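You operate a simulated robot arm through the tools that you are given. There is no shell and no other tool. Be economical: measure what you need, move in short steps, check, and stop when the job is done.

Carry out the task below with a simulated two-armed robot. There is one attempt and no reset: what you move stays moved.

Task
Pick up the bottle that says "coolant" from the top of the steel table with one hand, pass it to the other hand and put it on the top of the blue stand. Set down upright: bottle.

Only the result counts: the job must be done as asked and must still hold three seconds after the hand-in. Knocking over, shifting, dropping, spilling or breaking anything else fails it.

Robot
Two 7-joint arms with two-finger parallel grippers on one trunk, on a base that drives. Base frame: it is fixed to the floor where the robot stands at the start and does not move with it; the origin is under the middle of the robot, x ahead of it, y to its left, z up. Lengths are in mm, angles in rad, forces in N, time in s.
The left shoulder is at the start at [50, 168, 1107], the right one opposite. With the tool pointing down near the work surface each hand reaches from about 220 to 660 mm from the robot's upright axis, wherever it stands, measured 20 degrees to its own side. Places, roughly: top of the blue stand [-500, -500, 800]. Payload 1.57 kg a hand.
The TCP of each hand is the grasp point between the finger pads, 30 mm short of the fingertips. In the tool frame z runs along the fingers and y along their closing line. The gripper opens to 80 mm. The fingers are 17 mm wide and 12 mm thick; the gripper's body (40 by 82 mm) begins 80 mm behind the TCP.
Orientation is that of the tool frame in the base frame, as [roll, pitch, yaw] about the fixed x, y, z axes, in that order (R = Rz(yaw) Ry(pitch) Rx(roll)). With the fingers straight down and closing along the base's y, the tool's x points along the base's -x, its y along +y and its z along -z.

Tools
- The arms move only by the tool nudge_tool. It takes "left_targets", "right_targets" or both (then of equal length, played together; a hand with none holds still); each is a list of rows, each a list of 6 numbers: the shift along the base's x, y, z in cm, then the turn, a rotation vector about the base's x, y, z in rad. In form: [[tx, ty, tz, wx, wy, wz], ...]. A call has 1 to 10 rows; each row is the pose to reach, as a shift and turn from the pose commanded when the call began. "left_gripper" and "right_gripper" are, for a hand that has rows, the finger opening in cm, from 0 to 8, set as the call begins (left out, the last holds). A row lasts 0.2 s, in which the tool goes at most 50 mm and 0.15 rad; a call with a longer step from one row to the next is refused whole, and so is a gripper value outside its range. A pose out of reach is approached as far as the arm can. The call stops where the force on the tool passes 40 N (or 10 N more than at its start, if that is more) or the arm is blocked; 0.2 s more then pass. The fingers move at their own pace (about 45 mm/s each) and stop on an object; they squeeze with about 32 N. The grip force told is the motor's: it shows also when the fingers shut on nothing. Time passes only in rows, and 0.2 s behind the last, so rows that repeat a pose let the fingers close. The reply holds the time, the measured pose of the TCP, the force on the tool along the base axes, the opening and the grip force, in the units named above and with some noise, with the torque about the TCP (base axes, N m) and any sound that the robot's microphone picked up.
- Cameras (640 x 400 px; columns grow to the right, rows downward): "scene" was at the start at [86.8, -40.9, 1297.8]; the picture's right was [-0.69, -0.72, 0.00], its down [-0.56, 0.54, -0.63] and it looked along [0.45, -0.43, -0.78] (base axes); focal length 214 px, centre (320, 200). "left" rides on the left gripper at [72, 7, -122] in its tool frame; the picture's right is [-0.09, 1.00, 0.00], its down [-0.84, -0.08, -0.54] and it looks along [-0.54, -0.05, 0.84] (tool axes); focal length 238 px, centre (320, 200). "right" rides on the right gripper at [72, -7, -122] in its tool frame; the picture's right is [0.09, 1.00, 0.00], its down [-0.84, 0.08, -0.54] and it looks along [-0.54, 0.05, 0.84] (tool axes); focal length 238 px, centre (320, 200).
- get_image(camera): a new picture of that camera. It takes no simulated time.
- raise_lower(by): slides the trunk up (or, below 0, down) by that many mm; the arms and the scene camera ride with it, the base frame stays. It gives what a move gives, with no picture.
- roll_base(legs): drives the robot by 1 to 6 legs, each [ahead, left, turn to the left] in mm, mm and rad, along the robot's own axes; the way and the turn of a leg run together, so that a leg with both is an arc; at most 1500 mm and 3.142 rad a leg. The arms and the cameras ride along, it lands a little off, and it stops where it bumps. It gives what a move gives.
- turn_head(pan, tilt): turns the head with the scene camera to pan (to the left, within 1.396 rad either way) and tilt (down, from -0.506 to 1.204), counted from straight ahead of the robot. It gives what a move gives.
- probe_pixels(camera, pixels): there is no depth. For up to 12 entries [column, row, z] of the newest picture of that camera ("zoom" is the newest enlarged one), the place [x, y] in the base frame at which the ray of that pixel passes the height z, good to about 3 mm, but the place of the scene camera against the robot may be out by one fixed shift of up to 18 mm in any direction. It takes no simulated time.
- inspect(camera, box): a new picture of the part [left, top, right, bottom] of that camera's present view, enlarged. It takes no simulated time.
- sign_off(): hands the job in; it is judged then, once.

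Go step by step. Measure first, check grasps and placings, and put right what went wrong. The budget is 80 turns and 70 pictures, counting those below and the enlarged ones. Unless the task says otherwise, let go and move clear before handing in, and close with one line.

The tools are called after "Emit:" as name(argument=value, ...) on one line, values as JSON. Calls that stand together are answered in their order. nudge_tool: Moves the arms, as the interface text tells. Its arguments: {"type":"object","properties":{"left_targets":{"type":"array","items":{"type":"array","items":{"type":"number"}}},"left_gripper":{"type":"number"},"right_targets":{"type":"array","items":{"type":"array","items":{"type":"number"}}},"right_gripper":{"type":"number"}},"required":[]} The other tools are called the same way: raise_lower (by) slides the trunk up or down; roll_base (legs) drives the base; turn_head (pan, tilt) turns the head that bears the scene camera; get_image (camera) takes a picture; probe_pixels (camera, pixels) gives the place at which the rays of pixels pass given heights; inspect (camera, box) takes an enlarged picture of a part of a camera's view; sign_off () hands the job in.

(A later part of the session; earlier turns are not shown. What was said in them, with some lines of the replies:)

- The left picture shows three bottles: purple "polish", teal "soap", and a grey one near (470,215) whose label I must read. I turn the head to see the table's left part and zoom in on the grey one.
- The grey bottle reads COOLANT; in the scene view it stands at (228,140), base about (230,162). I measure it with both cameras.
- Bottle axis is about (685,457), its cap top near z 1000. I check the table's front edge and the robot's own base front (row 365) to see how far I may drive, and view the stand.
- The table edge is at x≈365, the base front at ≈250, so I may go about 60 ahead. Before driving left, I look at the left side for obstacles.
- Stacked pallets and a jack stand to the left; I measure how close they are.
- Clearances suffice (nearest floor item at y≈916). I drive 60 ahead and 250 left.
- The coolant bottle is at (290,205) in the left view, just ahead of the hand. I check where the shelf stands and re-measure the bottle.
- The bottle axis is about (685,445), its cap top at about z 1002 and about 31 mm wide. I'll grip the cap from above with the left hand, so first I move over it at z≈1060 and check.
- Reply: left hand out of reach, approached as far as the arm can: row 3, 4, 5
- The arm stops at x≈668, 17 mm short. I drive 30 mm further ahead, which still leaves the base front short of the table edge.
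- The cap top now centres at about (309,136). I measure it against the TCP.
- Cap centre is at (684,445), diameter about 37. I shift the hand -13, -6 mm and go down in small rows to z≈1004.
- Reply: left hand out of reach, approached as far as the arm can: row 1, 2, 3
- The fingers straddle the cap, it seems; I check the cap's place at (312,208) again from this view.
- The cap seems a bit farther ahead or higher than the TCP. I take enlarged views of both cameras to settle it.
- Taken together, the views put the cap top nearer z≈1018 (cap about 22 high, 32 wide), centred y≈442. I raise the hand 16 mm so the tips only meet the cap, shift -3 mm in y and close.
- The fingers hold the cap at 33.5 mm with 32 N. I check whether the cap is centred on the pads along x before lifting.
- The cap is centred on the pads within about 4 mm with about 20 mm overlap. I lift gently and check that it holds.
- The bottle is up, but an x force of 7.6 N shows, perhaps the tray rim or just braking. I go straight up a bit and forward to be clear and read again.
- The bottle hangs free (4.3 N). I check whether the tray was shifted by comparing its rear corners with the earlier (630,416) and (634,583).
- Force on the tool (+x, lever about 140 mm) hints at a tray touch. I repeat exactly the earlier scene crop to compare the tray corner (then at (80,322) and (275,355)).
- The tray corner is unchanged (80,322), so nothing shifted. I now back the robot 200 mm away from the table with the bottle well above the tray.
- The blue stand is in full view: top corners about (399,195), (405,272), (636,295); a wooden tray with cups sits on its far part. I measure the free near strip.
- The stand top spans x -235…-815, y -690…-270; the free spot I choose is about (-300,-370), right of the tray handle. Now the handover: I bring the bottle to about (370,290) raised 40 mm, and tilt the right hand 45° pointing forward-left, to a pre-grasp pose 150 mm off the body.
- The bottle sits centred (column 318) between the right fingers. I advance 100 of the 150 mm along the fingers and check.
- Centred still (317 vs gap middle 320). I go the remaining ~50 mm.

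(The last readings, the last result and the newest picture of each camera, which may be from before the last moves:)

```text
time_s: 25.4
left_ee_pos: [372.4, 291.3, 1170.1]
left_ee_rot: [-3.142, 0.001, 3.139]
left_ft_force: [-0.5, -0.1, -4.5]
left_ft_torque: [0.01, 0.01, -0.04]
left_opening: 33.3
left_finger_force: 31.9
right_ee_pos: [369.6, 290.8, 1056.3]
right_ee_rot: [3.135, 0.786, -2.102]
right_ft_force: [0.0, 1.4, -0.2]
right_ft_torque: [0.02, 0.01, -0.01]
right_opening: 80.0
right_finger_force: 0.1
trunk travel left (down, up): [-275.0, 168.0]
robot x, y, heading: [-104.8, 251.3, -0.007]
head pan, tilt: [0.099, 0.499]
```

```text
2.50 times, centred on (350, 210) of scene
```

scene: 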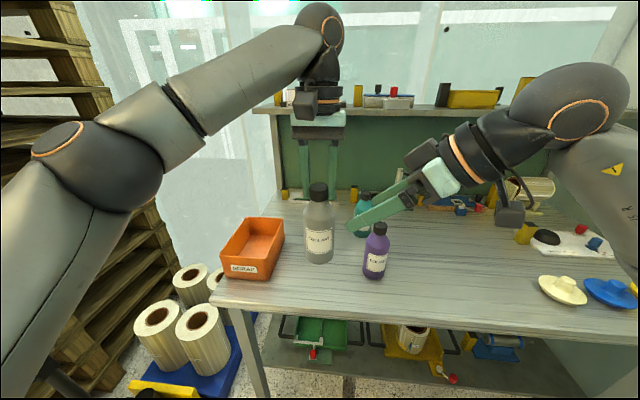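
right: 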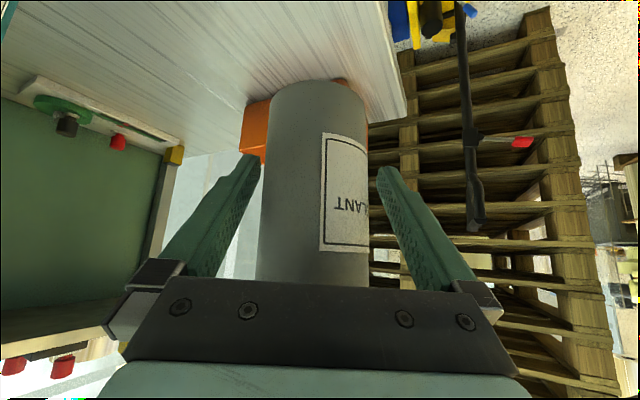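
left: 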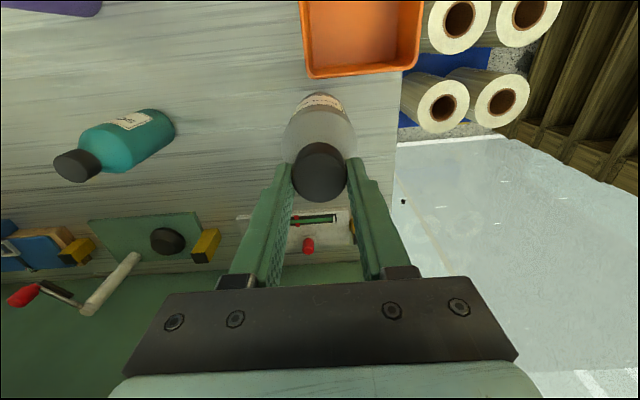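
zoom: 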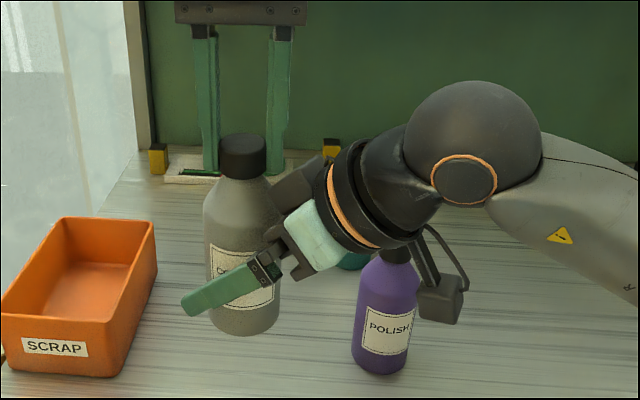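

The body fits between the fingers, about 4 mm off centre; I shift (+3,-2 mm) and close the right gripper.

Emit:
nudge_tool(right_targets=[[0.3, -0.2, 0, 0, 0, 0], [0.3, -0.2, 0, 0, 0, 0]])

Emit:
nudge_tool(right_targets=[[0, 0, 0, 0, 0, 0], [0, 0, 0, 0, 0, 0], [0, 0, 0, 0, 0, 0], [0, 0, 0, 0, 0, 0]], right_gripper=4.5)

Emit:
get_image(camera="right")

```text
time_s: 26.0
left_ee_pos: [372.6, 291.3, 1169.2]
left_ee_rot: [-3.141, -0.001, 3.138]
left_ft_force: [-0.3, -0.1, -3.9]
left_ft_torque: [0.04, -0.05, -0.02]
left_opening: 33.4
left_finger_force: 31.4
right_ee_pos: [371.6, 287.3, 1056.3]
right_ee_rot: [3.136, 0.786, -2.1]
right_ft_force: [-0.1, -0.4, 0.2]
right_ft_torque: [0.01, -0.01, 0.02]
right_opening: 80.0
right_finger_force: 0.1
trunk travel left (down, up): [-275.0, 168.0]
robot x, y, heading: [-108.1, 247.2, -0.003]
head pan, tilt: [0.099, 0.499]
```

```text
time_s: 27.0
left_ee_pos: [372.9, 291.1, 1171.1]
left_ee_rot: [-3.14, 0.001, 3.138]
left_ft_force: [1.7, -1.3, -4.1]
left_ft_torque: [0.03, 0.15, 0.05]
left_opening: 33.3
left_finger_force: 32.4
right_ee_pos: [371.8, 288.4, 1056.7]
right_ee_rot: [3.138, 0.786, -2.102]
right_ft_force: [-0.2, 0.6, -0.2]
right_ft_torque: [-0.12, -0.29, -0.06]
right_opening: 62.5
right_finger_force: 32.1
trunk travel left (down, up): [-275.0, 168.0]
robot x, y, heading: [-108.4, 249.2, -0.01]
head pan, tilt: [0.099, 0.499]
```

```text
30 pictures are left
```

right: 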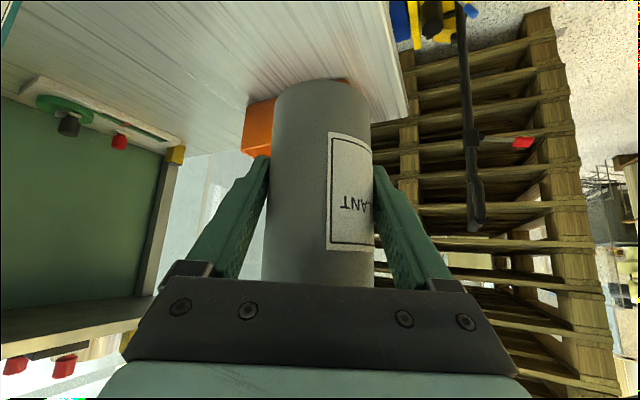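

The right hand holds the body (62.5 mm, 32 N). I open the left hand and raise it clear.

Emit:
nudge_tool(left_targets=[[0, 0, 0, 0, 0, 0], [0, 0, 0, 0, 0, 0], [0, 0, 0, 0, 0, 0], [0, 0, 2, 0, 0, 0], [0, 0, 5, 0, 0, 0], [0, 0, 8, 0, 0, 0]], left_gripper=7.5)

Emit:
get_image(camera="scene")

```text
time_s: 28.4
left_ee_pos: [373.4, 290.2, 1222.5]
left_ee_rot: [-3.138, 0.0, 3.138]
left_ft_force: [0.5, -0.1, -0.8]
left_ft_torque: [-0.02, 0.01, 0.03]
left_opening: 75.0
left_finger_force: 0.0
left hand out of reach, approached as far as the arm can: row 6
right_ee_pos: [371.4, 288.2, 1056.4]
right_ee_rot: [3.138, 0.786, -2.102]
right_ft_force: [0.3, 0.8, 0.5]
right_ft_torque: [0.0, 0.02, -0.03]
right_opening: 61.8
right_finger_force: 32.2
trunk travel left (down, up): [-275.0, 168.0]
robot x, y, heading: [-105.6, 245.5, -0.006]
head pan, tilt: [0.099, 0.499]
```

```text
29 pictures are left
```

scene: 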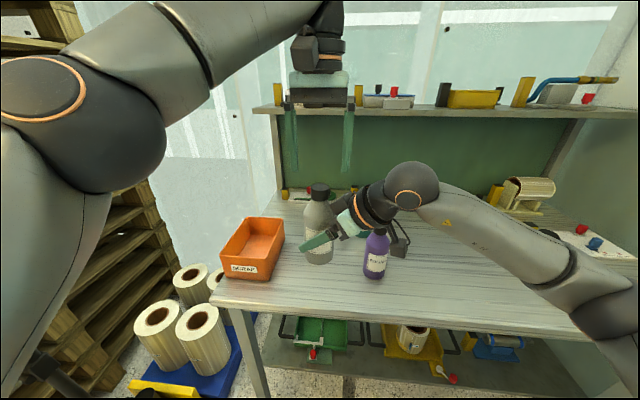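

The left hand is off the cap; the right one still grips at 61.8 mm. I move the left hand away to the left and check the bottle in the right view.

Emit:
nudge_tool(left_targets=[[0, 4, -1, 0, 0, 0], [0, 8, -1, 0, 0, 0], [-1, 12, -1, 0, 0, 0], [-3, 14, -2, 0, 0, 0], [-5, 14, -3, 0, 0, 0]])

Emit:
get_image(camera="right")

Emit:
get_image(camera="scene")

```text
time_s: 29.6
left_ee_pos: [321.4, 430.5, 1190.4]
left_ee_rot: [-3.141, 0.0, 3.138]
left_ft_force: [0.0, -0.2, -0.2]
left_ft_torque: [-0.02, -0.01, -0.02]
left_opening: 74.8
left_finger_force: 0.1
right_ee_pos: [370.4, 288.2, 1055.9]
right_ee_rot: [3.138, 0.784, -2.101]
right_ft_force: [-0.4, -0.4, 0.0]
right_ft_torque: [0.0, 0.0, 0.01]
right_opening: 61.9
right_finger_force: 31.6
trunk travel left (down, up): [-275.0, 168.0]
robot x, y, heading: [-103.5, 250.4, -0.006]
head pan, tilt: [0.099, 0.499]
```

```text
28 pictures are left
```

right: 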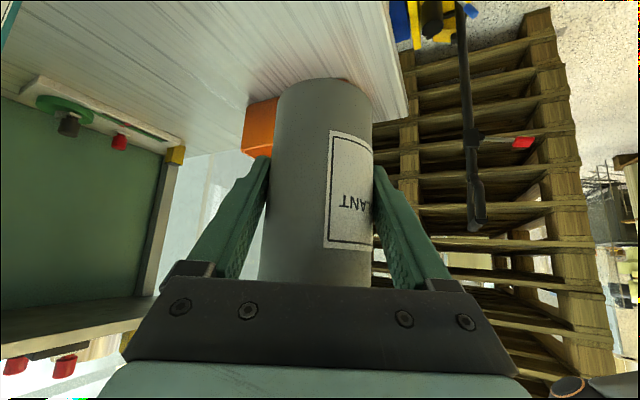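

```text
27 pictures are left
```

scene: 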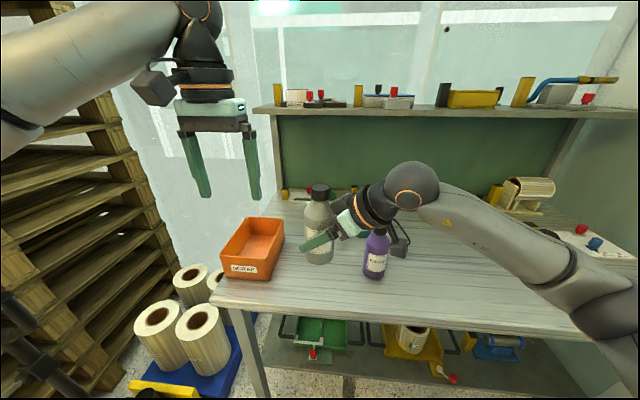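

The bottle is firmly in the right hand alone, upright. I swing the right hand back to point straight ahead and draw it in toward (315,100), 30 mm higher.

Emit:
nudge_tool(right_targets=[[-0.7, -2.4, 0.4, 0, 0, -0.131], [-1.4, -4.8, 0.8, 0, 0, -0.262], [-2.1, -7.1, 1.2, 0, 0, -0.393], [-2.8, -9.5, 1.6, 0, 0, -0.524], [-3.4, -11.9, 2, 0, 0, -0.654], [-4.1, -14.3, 2.4, 0, 0, -0.785], [-4.8, -16.7, 2.8, 0, 0, -0.916], [-5.5, -19, 3, 0, 0, -1.044]])

Emit:
get_image(camera="scene")

```text
time_s: 31.4
left_ee_pos: [323.1, 429.3, 1189.8]
left_ee_rot: [-3.141, 0.0, 3.137]
left_ft_force: [-0.5, -0.2, -0.1]
left_ft_torque: [-0.02, 0.01, 0.02]
left_opening: 75.4
left_finger_force: 0.0
right_ee_pos: [316.6, 97.3, 1085.1]
right_ee_rot: [3.138, 0.784, 3.137]
right_ft_force: [-0.6, -0.4, -3.6]
right_ft_torque: [0.01, 0.05, -0.02]
right_opening: 61.6
right_finger_force: 32.0
trunk travel left (down, up): [-275.0, 168.0]
robot x, y, heading: [-104.9, 248.2, -0.006]
head pan, tilt: [0.099, 0.499]
```

```text
26 pictures are left
```

scene: 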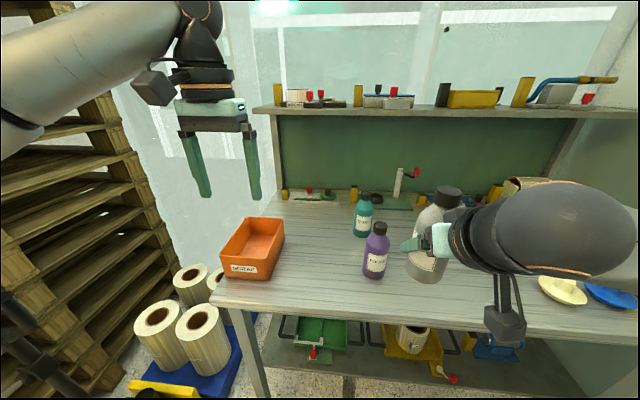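

The right hand now carries the weight (-3.6 N). I turn the base 0.8 rad right and look to the right again before going on.

Emit:
roll_base(legs=[[0, 0, -0.8]])

Emit:
turn_head(pan=-0.9, tilt=0.6)

Emit:
get_image(camera="scene")

```text
time_s: 34.0
left_ee_pos: [318.7, 56.9, 1189.5]
left_ee_rot: [-3.141, 0.0, 2.312]
left_ft_force: [-0.6, -0.1, -0.8]
left_ft_torque: [-0.02, 0.0, -0.02]
left_opening: 75.0
left_finger_force: 0.0
right_ee_pos: [70.1, -165.3, 1084.3]
right_ee_rot: [3.138, 0.785, 2.312]
right_ft_force: [-0.6, -0.4, -3.8]
right_ft_torque: [0.03, -0.01, -0.04]
right_opening: 61.7
right_finger_force: 32.0
trunk travel left (down, up): [-275.0, 168.0]
robot x, y, heading: [-105.8, 250.0, -0.833]
head pan, tilt: [0.099, 0.499]
```

```text
time_s: 35.2
left_ee_pos: [318.2, 56.6, 1190.6]
left_ee_rot: [3.141, 0.001, 2.313]
left_ft_force: [0.0, 0.4, 0.7]
left_ft_torque: [0.04, -0.02, 0.01]
left_opening: 74.9
left_finger_force: 0.1
right_ee_pos: [69.7, -164.3, 1085.1]
right_ee_rot: [3.139, 0.786, 2.311]
right_ft_force: [-0.8, -0.7, -4.3]
right_ft_torque: [-0.02, 0.02, 0.0]
right_opening: 61.7
right_finger_force: 32.5
trunk travel left (down, up): [-275.0, 168.0]
robot x, y, heading: [-104.4, 248.9, -0.832]
head pan, tilt: [-0.901, 0.6]
```

```text
25 pictures are left
```

scene: 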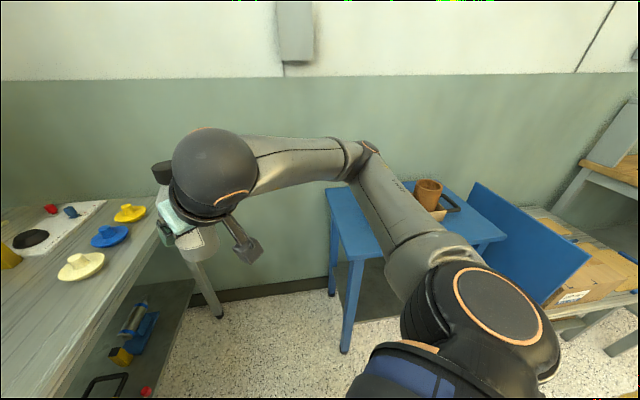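

Free floor to the right; I complete the turn to face the stand.

Emit:
roll_base(legs=[[0, 0, -0.738]])

Emit:
turn_head(pan=-0.25, tilt=0.75)

Emit:
get_image(camera="scene")

Emit:
get_image(camera="right")

```text
time_s: 37.6
left_ee_pos: [76.0, -181.2, 1189.3]
left_ee_rot: [3.142, -0.002, 1.565]
left_ft_force: [0.5, 0.2, -0.1]
left_ft_torque: [0.02, 0.02, -0.02]
left_opening: 75.0
left_finger_force: 0.1
right_ee_pos: [-256.8, -174.9, 1085.1]
right_ee_rot: [3.137, 0.787, 1.567]
right_ft_force: [0.2, 0.8, -3.1]
right_ft_torque: [0.02, 0.0, -0.02]
right_opening: 61.8
right_finger_force: 32.3
trunk travel left (down, up): [-275.0, 168.0]
robot x, y, heading: [-109.1, 248.7, -1.573]
head pan, tilt: [-0.901, 0.6]
```

```text
time_s: 38.6
left_ee_pos: [76.3, -179.6, 1188.8]
left_ee_rot: [-3.141, 0.001, 1.564]
left_ft_force: [0.4, -0.3, 0.3]
left_ft_torque: [0.01, -0.04, 0.03]
left_opening: 74.8
left_finger_force: 0.1
right_ee_pos: [-255.9, -174.9, 1085.9]
right_ee_rot: [3.138, 0.786, 1.567]
right_ft_force: [0.3, -0.4, -3.9]
right_ft_torque: [0.0, 0.0, 0.01]
right_opening: 61.5
right_finger_force: 31.6
trunk travel left (down, up): [-275.0, 168.0]
robot x, y, heading: [-106.7, 251.1, -1.575]
head pan, tilt: [-0.25, 0.75]
```

```text
24 pictures are left
```

scene: 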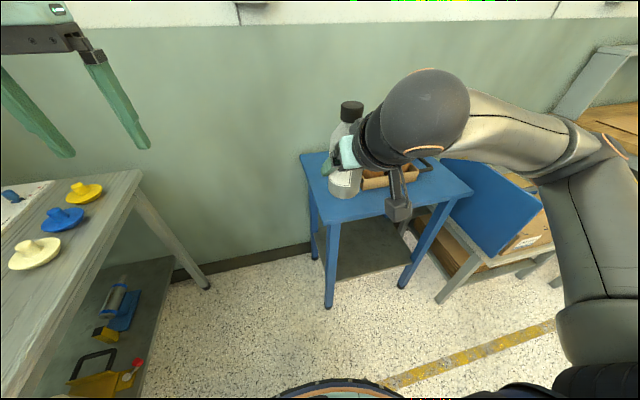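

```text
23 pictures are left
```

right: 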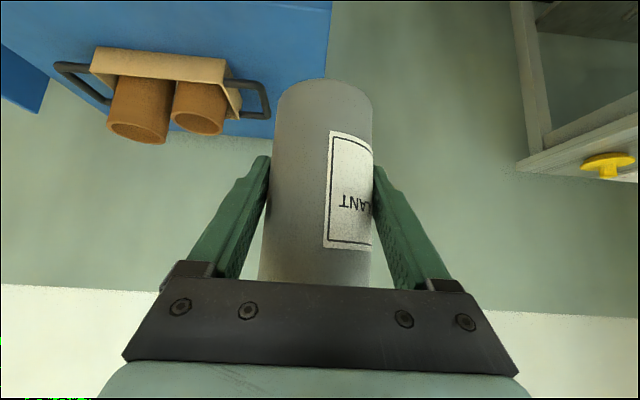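

The right camera sees the stand top, its side edge at column ~328 and the handle at (270,100). I measure these with that camera.

Emit:
probe_pixels(camera="right", pixels=[[331, 30, 800], [329, 70, 800], [270, 100, 825], [264, 85, 825], [250, 119, 825], [90, 70, 800], [98, 48, 825], [228, 62, 825], [240, 135, 800], [60, 66, 825], [2, 70, 800]])

Emit:
probe_pixels(camera="scene", pixels=[[300, 156, 800], [330, 224, 800], [470, 191, 800], [440, 163, 800]])

```text
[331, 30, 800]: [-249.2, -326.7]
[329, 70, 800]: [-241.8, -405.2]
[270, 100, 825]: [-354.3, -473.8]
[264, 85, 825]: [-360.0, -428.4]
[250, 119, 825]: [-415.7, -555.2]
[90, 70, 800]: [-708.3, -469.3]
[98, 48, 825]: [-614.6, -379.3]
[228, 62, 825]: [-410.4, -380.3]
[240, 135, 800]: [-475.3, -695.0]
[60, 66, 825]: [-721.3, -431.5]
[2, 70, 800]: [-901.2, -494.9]
```

```text
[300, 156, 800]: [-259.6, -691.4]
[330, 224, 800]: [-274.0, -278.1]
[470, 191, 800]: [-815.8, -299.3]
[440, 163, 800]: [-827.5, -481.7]
```

Free spot confirmed: side edge x≈-245, front edge y≈-280, handle from x≈-355 at y<-428. Target (-318,-350). I drive ahead 165 and right 60, then lower the trunk 130.

Emit:
roll_base(legs=[[165, -60, 0]])

Emit:
raise_lower(by=-130)

Emit:
get_image(camera="right")

Emit:
get_image(camera="scene")

```text
time_s: 40.1
left_ee_pos: [14.2, -349.4, 1190.6]
left_ee_rot: [-3.14, -0.003, 1.565]
left_ft_force: [0.4, -0.3, 0.7]
left_ft_torque: [0.04, -0.02, -0.02]
left_opening: 75.2
left_finger_force: 0.1
right_ee_pos: [-318.7, -341.9, 1084.3]
right_ee_rot: [3.137, 0.784, 1.566]
right_ft_force: [-0.3, 0.1, -4.7]
right_ft_torque: [0.02, 0.0, 0.01]
right_opening: 61.8
right_finger_force: 32.1
trunk travel left (down, up): [-275.0, 168.0]
robot x, y, heading: [-171.7, 81.6, -1.582]
head pan, tilt: [-0.25, 0.75]
```

```text
time_s: 41.7
left_ee_pos: [13.7, -349.5, 1060.5]
left_ee_rot: [3.141, 0.0, 1.564]
left_ft_force: [-0.3, 0.3, -0.1]
left_ft_torque: [0.0, -0.01, -0.01]
left_opening: 75.0
left_finger_force: 0.1
right_ee_pos: [-319.5, -341.6, 955.7]
right_ee_rot: [3.139, 0.786, 1.566]
right_ft_force: [-0.5, 1.0, -3.9]
right_ft_torque: [0.02, 0.02, 0.01]
right_opening: 61.9
right_finger_force: 31.7
trunk travel left (down, up): [-145.0, 298.0]
robot x, y, heading: [-169.0, 82.5, -1.576]
head pan, tilt: [-0.25, 0.75]
```

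```text
22 pictures are left
```

right: 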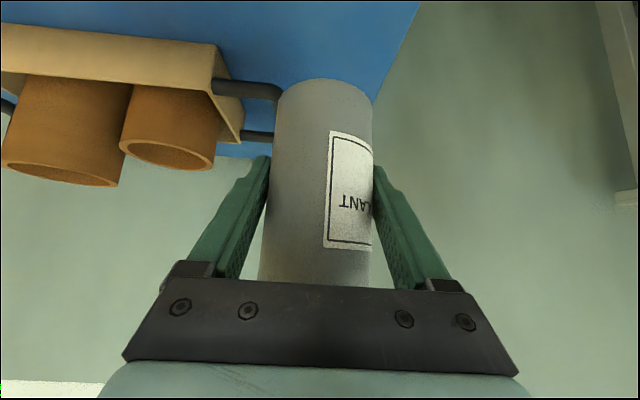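

```text
21 pictures are left
```

scene: 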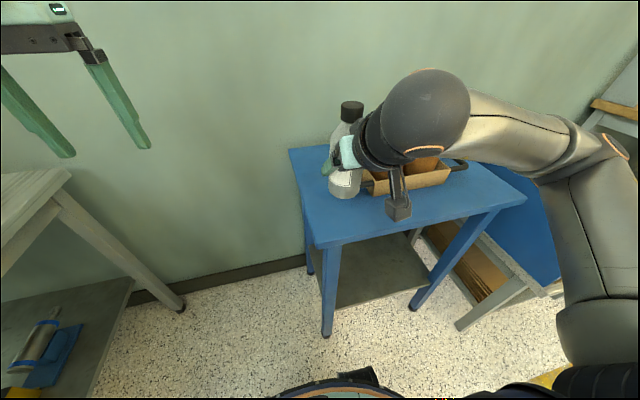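

Closer view: side edge runs through (395,60), handle end hidden behind the bottle near (280,92), tray corner (220,75). I re-measure.

Emit:
probe_pixels(camera="right", pixels=[[413, 20, 800], [390, 72, 800], [278, 92, 820], [278, 92, 835], [222, 80, 820], [212, 44, 840], [260, 84, 830], [324, 80, 900]])

Emit:
inspect(camera="scene", box=[280, 80, 480, 260])

```text
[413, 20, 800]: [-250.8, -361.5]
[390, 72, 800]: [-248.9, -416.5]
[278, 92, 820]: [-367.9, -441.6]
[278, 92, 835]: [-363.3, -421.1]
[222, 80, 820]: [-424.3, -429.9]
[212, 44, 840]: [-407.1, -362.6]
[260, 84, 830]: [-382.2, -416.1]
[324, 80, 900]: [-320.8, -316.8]
```

```text
2.22 times, centred on (380, 170) of scene
```

zoom: 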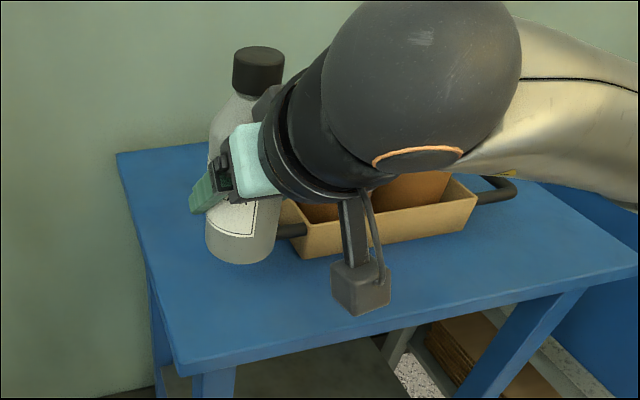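

Spot is clear: I shift 8 mm toward the side edge and lower 80 mm, then check the remaining gap.

Emit:
nudge_tool(right_targets=[[0.8, 0, -2, 0, 0, 0], [0.8, 0, -4, 0, 0, 0], [0.8, 0, -6, 0, 0, 0], [0.8, 0, -8, 0, 0, 0]])

Emit:
get_image(camera="right")

Emit:
inspect(camera="scene", box=[280, 80, 480, 260])

```text
time_s: 42.7
left_ee_pos: [15.1, -347.3, 1060.0]
left_ee_rot: [-3.141, -0.001, 1.565]
left_ft_force: [-0.5, 1.0, 0.1]
left_ft_torque: [0.0, -0.02, -0.04]
left_opening: 74.9
left_finger_force: 0.1
right_ee_pos: [-311.5, -342.8, 874.9]
right_ee_rot: [3.139, 0.785, 1.565]
right_ft_force: [0.2, -0.6, -3.8]
right_ft_torque: [-0.02, 0.0, 0.0]
right_opening: 61.7
right_finger_force: 32.0
trunk travel left (down, up): [-145.0, 298.0]
robot x, y, heading: [-165.8, 77.7, -1.576]
head pan, tilt: [-0.25, 0.75]
```

```text
19 pictures are left
```

right: 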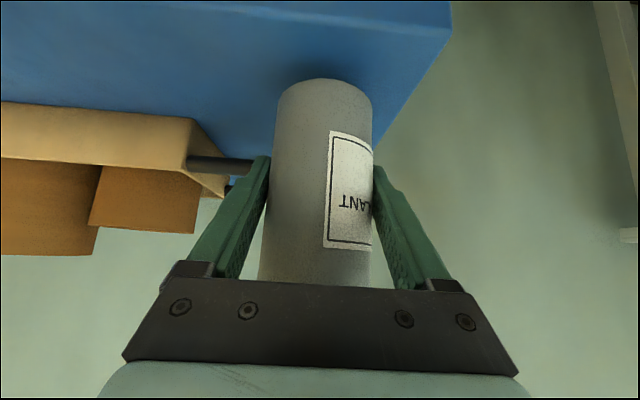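

```text
2.22 times, centred on (380, 170) of scene
```

zoom: 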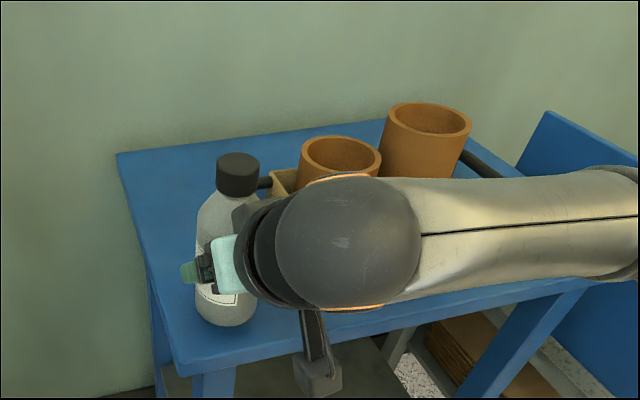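

About 18 mm remain to the top. I lower in small steps and watch the force.

Emit:
nudge_tool(right_targets=[[0, 0, -0.6, 0, 0, 0], [0, 0, -1.2, 0, 0, 0], [0, 0, -1.4, 0, 0, 0]])

Emit:
nudge_tool(right_targets=[[0, 0, -0.1, 0, 0, 0], [0, 0, -0.2, 0, 0, 0]])

Emit:
get_image(camera="right")

```text
time_s: 43.5
left_ee_pos: [14.0, -348.8, 1059.8]
left_ee_rot: [3.141, 0.001, 1.564]
left_ft_force: [0.1, -0.7, -0.8]
left_ft_torque: [0.0, 0.03, -0.01]
left_opening: 74.9
left_finger_force: 0.0
right_ee_pos: [-310.7, -342.1, 861.7]
right_ee_rot: [3.138, 0.783, 1.564]
right_ft_force: [0.7, 0.2, -4.6]
right_ft_torque: [0.06, -0.01, 0.0]
right_opening: 61.7
right_finger_force: 32.0
trunk travel left (down, up): [-145.0, 298.0]
robot x, y, heading: [-168.7, 79.5, -1.578]
head pan, tilt: [-0.25, 0.75]
```

```text
time_s: 44.1
left_ee_pos: [13.0, -348.5, 1060.4]
left_ee_rot: [3.141, -0.001, 1.563]
left_ft_force: [0.1, -0.6, 0.5]
left_ft_torque: [0.0, 0.0, -0.02]
left_opening: 75.1
left_finger_force: 0.1
right_ee_pos: [-310.7, -341.2, 858.6]
right_ee_rot: [3.138, 0.785, 1.565]
right_ft_force: [0.6, -1.6, -4.5]
right_ft_torque: [-0.01, 0.01, -0.01]
right_opening: 61.6
right_finger_force: 32.4
trunk travel left (down, up): [-145.0, 298.0]
robot x, y, heading: [-165.9, 81.5, -1.579]
head pan, tilt: [-0.25, 0.75]
```

```text
17 pictures are left
```

right: 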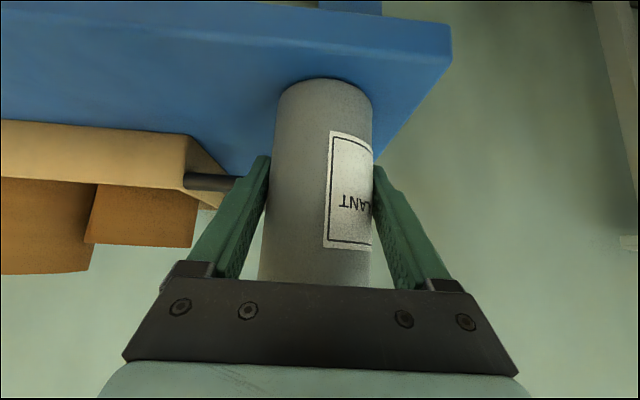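

Not touching yet (-4.5 N). I continue by 2 mm steps.

Emit:
nudge_tool(right_targets=[[0, 0, -0.2, 0, 0, 0]])

Emit:
nudge_tool(right_targets=[[0, 0, -0.15, 0, 0, 0]])

```text
time_s: 44.5
left_ee_pos: [14.1, -348.5, 1060.5]
left_ee_rot: [-3.141, 0.001, 1.564]
left_ft_force: [0.4, 0.4, 0.9]
left_ft_torque: [0.0, -0.01, 0.01]
left_opening: 74.8
left_finger_force: 0.1
right_ee_pos: [-310.5, -340.5, 858.3]
right_ee_rot: [3.138, 0.786, 1.567]
right_ft_force: [0.6, -0.3, -1.6]
right_ft_torque: [0.08, 0.02, -0.02]
right_opening: 61.7
right_finger_force: 31.8
trunk travel left (down, up): [-145.0, 298.0]
robot x, y, heading: [-170.7, 79.2, -1.579]
head pan, tilt: [-0.25, 0.75]
```

```text
time_s: 44.9
left_ee_pos: [13.1, -347.2, 1060.3]
left_ee_rot: [3.142, -0.001, 1.563]
left_ft_force: [0.1, 1.1, 0.1]
left_ft_torque: [0.01, -0.01, 0.0]
left_opening: 74.9
left_finger_force: 0.0
right_ee_pos: [-310.3, -340.9, 857.2]
right_ee_rot: [3.136, 0.788, 1.566]
right_ft_force: [0.1, 3.5, 8.0]
right_ft_torque: [0.5, 0.03, 0.0]
right_opening: 61.4
right_finger_force: 31.9
trunk travel left (down, up): [-145.0, 298.0]
robot x, y, heading: [-169.1, 77.9, -1.581]
head pan, tilt: [-0.25, 0.75]
```

Contact: the force went from -4.5 to +8 N. I ease up 1 mm and open the gripper.

Emit:
nudge_tool(right_targets=[[0, 0, 0.1, 0, 0, 0]])

Emit:
nudge_tool(right_targets=[[0, 0, 0, 0, 0, 0], [0, 0, 0, 0, 0, 0], [0, 0, 0, 0, 0, 0]], right_gripper=7.9)

Emit:
get_image(camera="right")

```text
time_s: 45.3
left_ee_pos: [12.6, -347.1, 1059.6]
left_ee_rot: [-3.141, -0.001, 1.564]
left_ft_force: [-0.3, -0.6, 0.4]
left_ft_torque: [0.01, 0.01, -0.01]
left_opening: 75.2
left_finger_force: 0.1
right_ee_pos: [-309.7, -341.4, 857.6]
right_ee_rot: [3.137, 0.787, 1.567]
right_ft_force: [0.7, -0.4, 5.2]
right_ft_torque: [0.25, -0.07, -0.04]
right_opening: 61.9
right_finger_force: 32.2
trunk travel left (down, up): [-145.0, 298.0]
robot x, y, heading: [-165.3, 81.0, -1.575]
head pan, tilt: [-0.25, 0.75]
```

```text
time_s: 46.1
left_ee_pos: [13.7, -348.6, 1060.5]
left_ee_rot: [-3.141, -0.001, 1.564]
left_ft_force: [0.4, 0.3, 0.2]
left_ft_torque: [-0.03, 0.01, 0.01]
left_opening: 75.2
left_finger_force: 0.1
right_ee_pos: [-310.6, -342.2, 856.2]
right_ee_rot: [3.137, 0.786, 1.566]
right_ft_force: [0.5, 0.9, 0.2]
right_ft_torque: [0.03, -0.02, -0.01]
right_opening: 79.2
right_finger_force: 0.0
trunk travel left (down, up): [-145.0, 298.0]
robot x, y, heading: [-169.3, 81.4, -1.582]
head pan, tilt: [-0.25, 0.75]
```

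```text
16 pictures are left
```

right: 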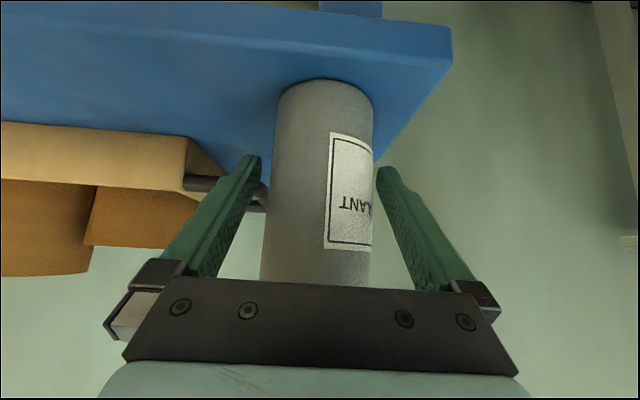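

Released; the bottle stands. The right finger is closer to it than the left, so I shift 3 mm in +x and then withdraw along the fingers.

Emit:
nudge_tool(right_targets=[[0.3, 0, 0, 0, 0, 0], [0.3, 1, 1, 0, 0, 0], [0.3, 2.5, 2.5, 0, 0, 0], [0.3, 4.5, 4.5, 0, 0, 0], [0.3, 7, 7, 0, 0, 0], [0.3, 9.5, 9.5, 0, 0, 0], [0.3, 12, 12, 0, 0, 0]])

Emit:
get_image(camera="right")

Emit:
get_image(camera="scene")

```text
time_s: 47.7
left_ee_pos: [13.6, -347.1, 1060.0]
left_ee_rot: [3.142, 0.0, 1.564]
left_ft_force: [0.1, -0.8, 0.3]
left_ft_torque: [0.0, -0.03, -0.01]
left_opening: 75.2
left_finger_force: 0.1
right_ee_pos: [-302.0, -226.9, 987.8]
right_ee_rot: [3.14, 0.783, 1.566]
right_ft_force: [-0.9, -0.2, 1.2]
right_ft_torque: [0.01, 0.03, 0.02]
right_opening: 79.1
right_finger_force: 0.1
right hand out of reach, approached as far as the arm can: row 5, 6, 7
trunk travel left (down, up): [-145.0, 298.0]
robot x, y, heading: [-171.9, 76.9, -1.581]
head pan, tilt: [-0.25, 0.75]
```

```text
15 pictures are left
```

right: 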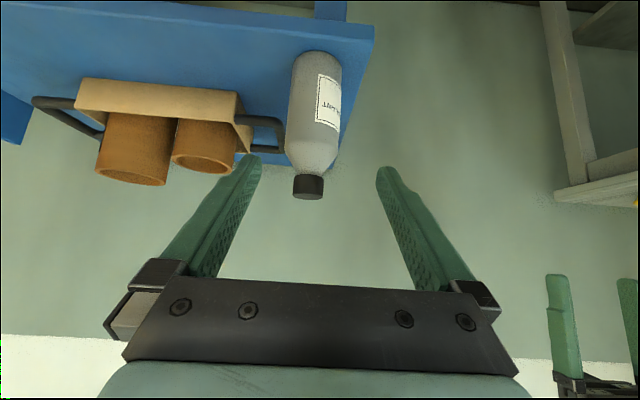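

```text
14 pictures are left
```

scene: 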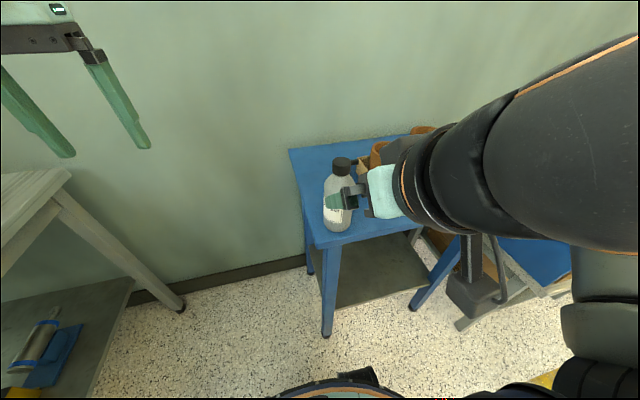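

The bottle stands upright on the stand (right view (313,110)), the hand clear of it. I back the robot off 150 mm and take a last look.

Emit:
roll_base(legs=[[-150, 0, 0]])

Emit:
get_image(camera="right")

Emit:
inspect(camera="scene", box=[270, 80, 470, 260])

```text
time_s: 49.1
left_ee_pos: [15.4, -198.4, 1059.3]
left_ee_rot: [3.14, 0.001, 1.566]
left_ft_force: [0.4, -0.7, -0.2]
left_ft_torque: [-0.01, 0.0, 0.02]
left_opening: 75.0
left_finger_force: 0.1
right_ee_pos: [-300.1, -77.8, 988.7]
right_ee_rot: [3.141, 0.784, 1.568]
right_ft_force: [0.0, 0.7, 0.1]
right_ft_torque: [0.05, -0.03, 0.02]
right_opening: 78.7
right_finger_force: 0.0
trunk travel left (down, up): [-145.0, 298.0]
robot x, y, heading: [-169.0, 230.4, -1.576]
head pan, tilt: [-0.25, 0.75]
```

```text
13 pictures are left
```

right: 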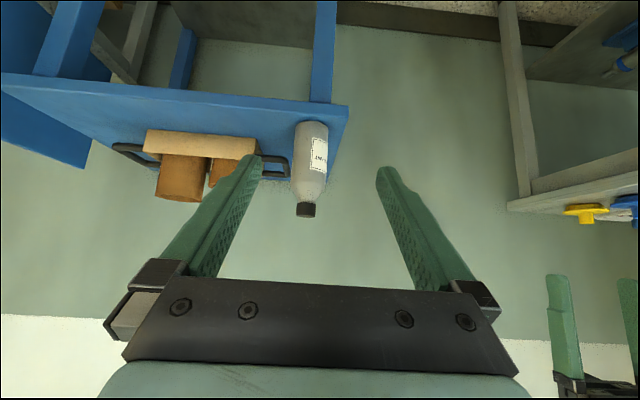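

```text
2.22 times, centred on (370, 170) of scene
```

zoom: 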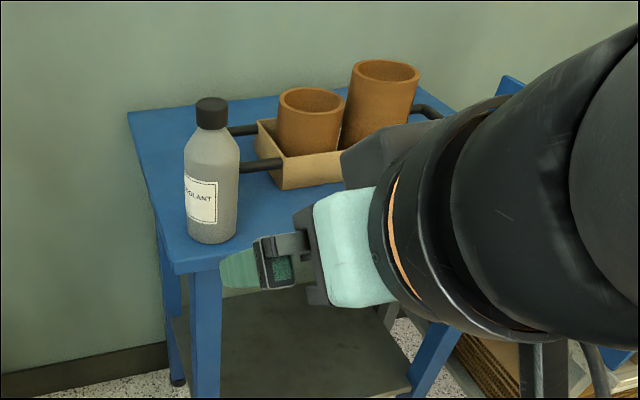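

The coolant bottle stands upright and free on the blue stand, and the tray and cups beside it are undisturbed. I hand the job in.

Emit:
sign_off()

```text
The job is handed in.
```

The coolant bottle was picked up with the left hand, passed to the right, and now stands upright on the blue stand with both hands clear; during the lift it probably brushed the orange scrap tray, but before-and-after views showed the tray had not moved.
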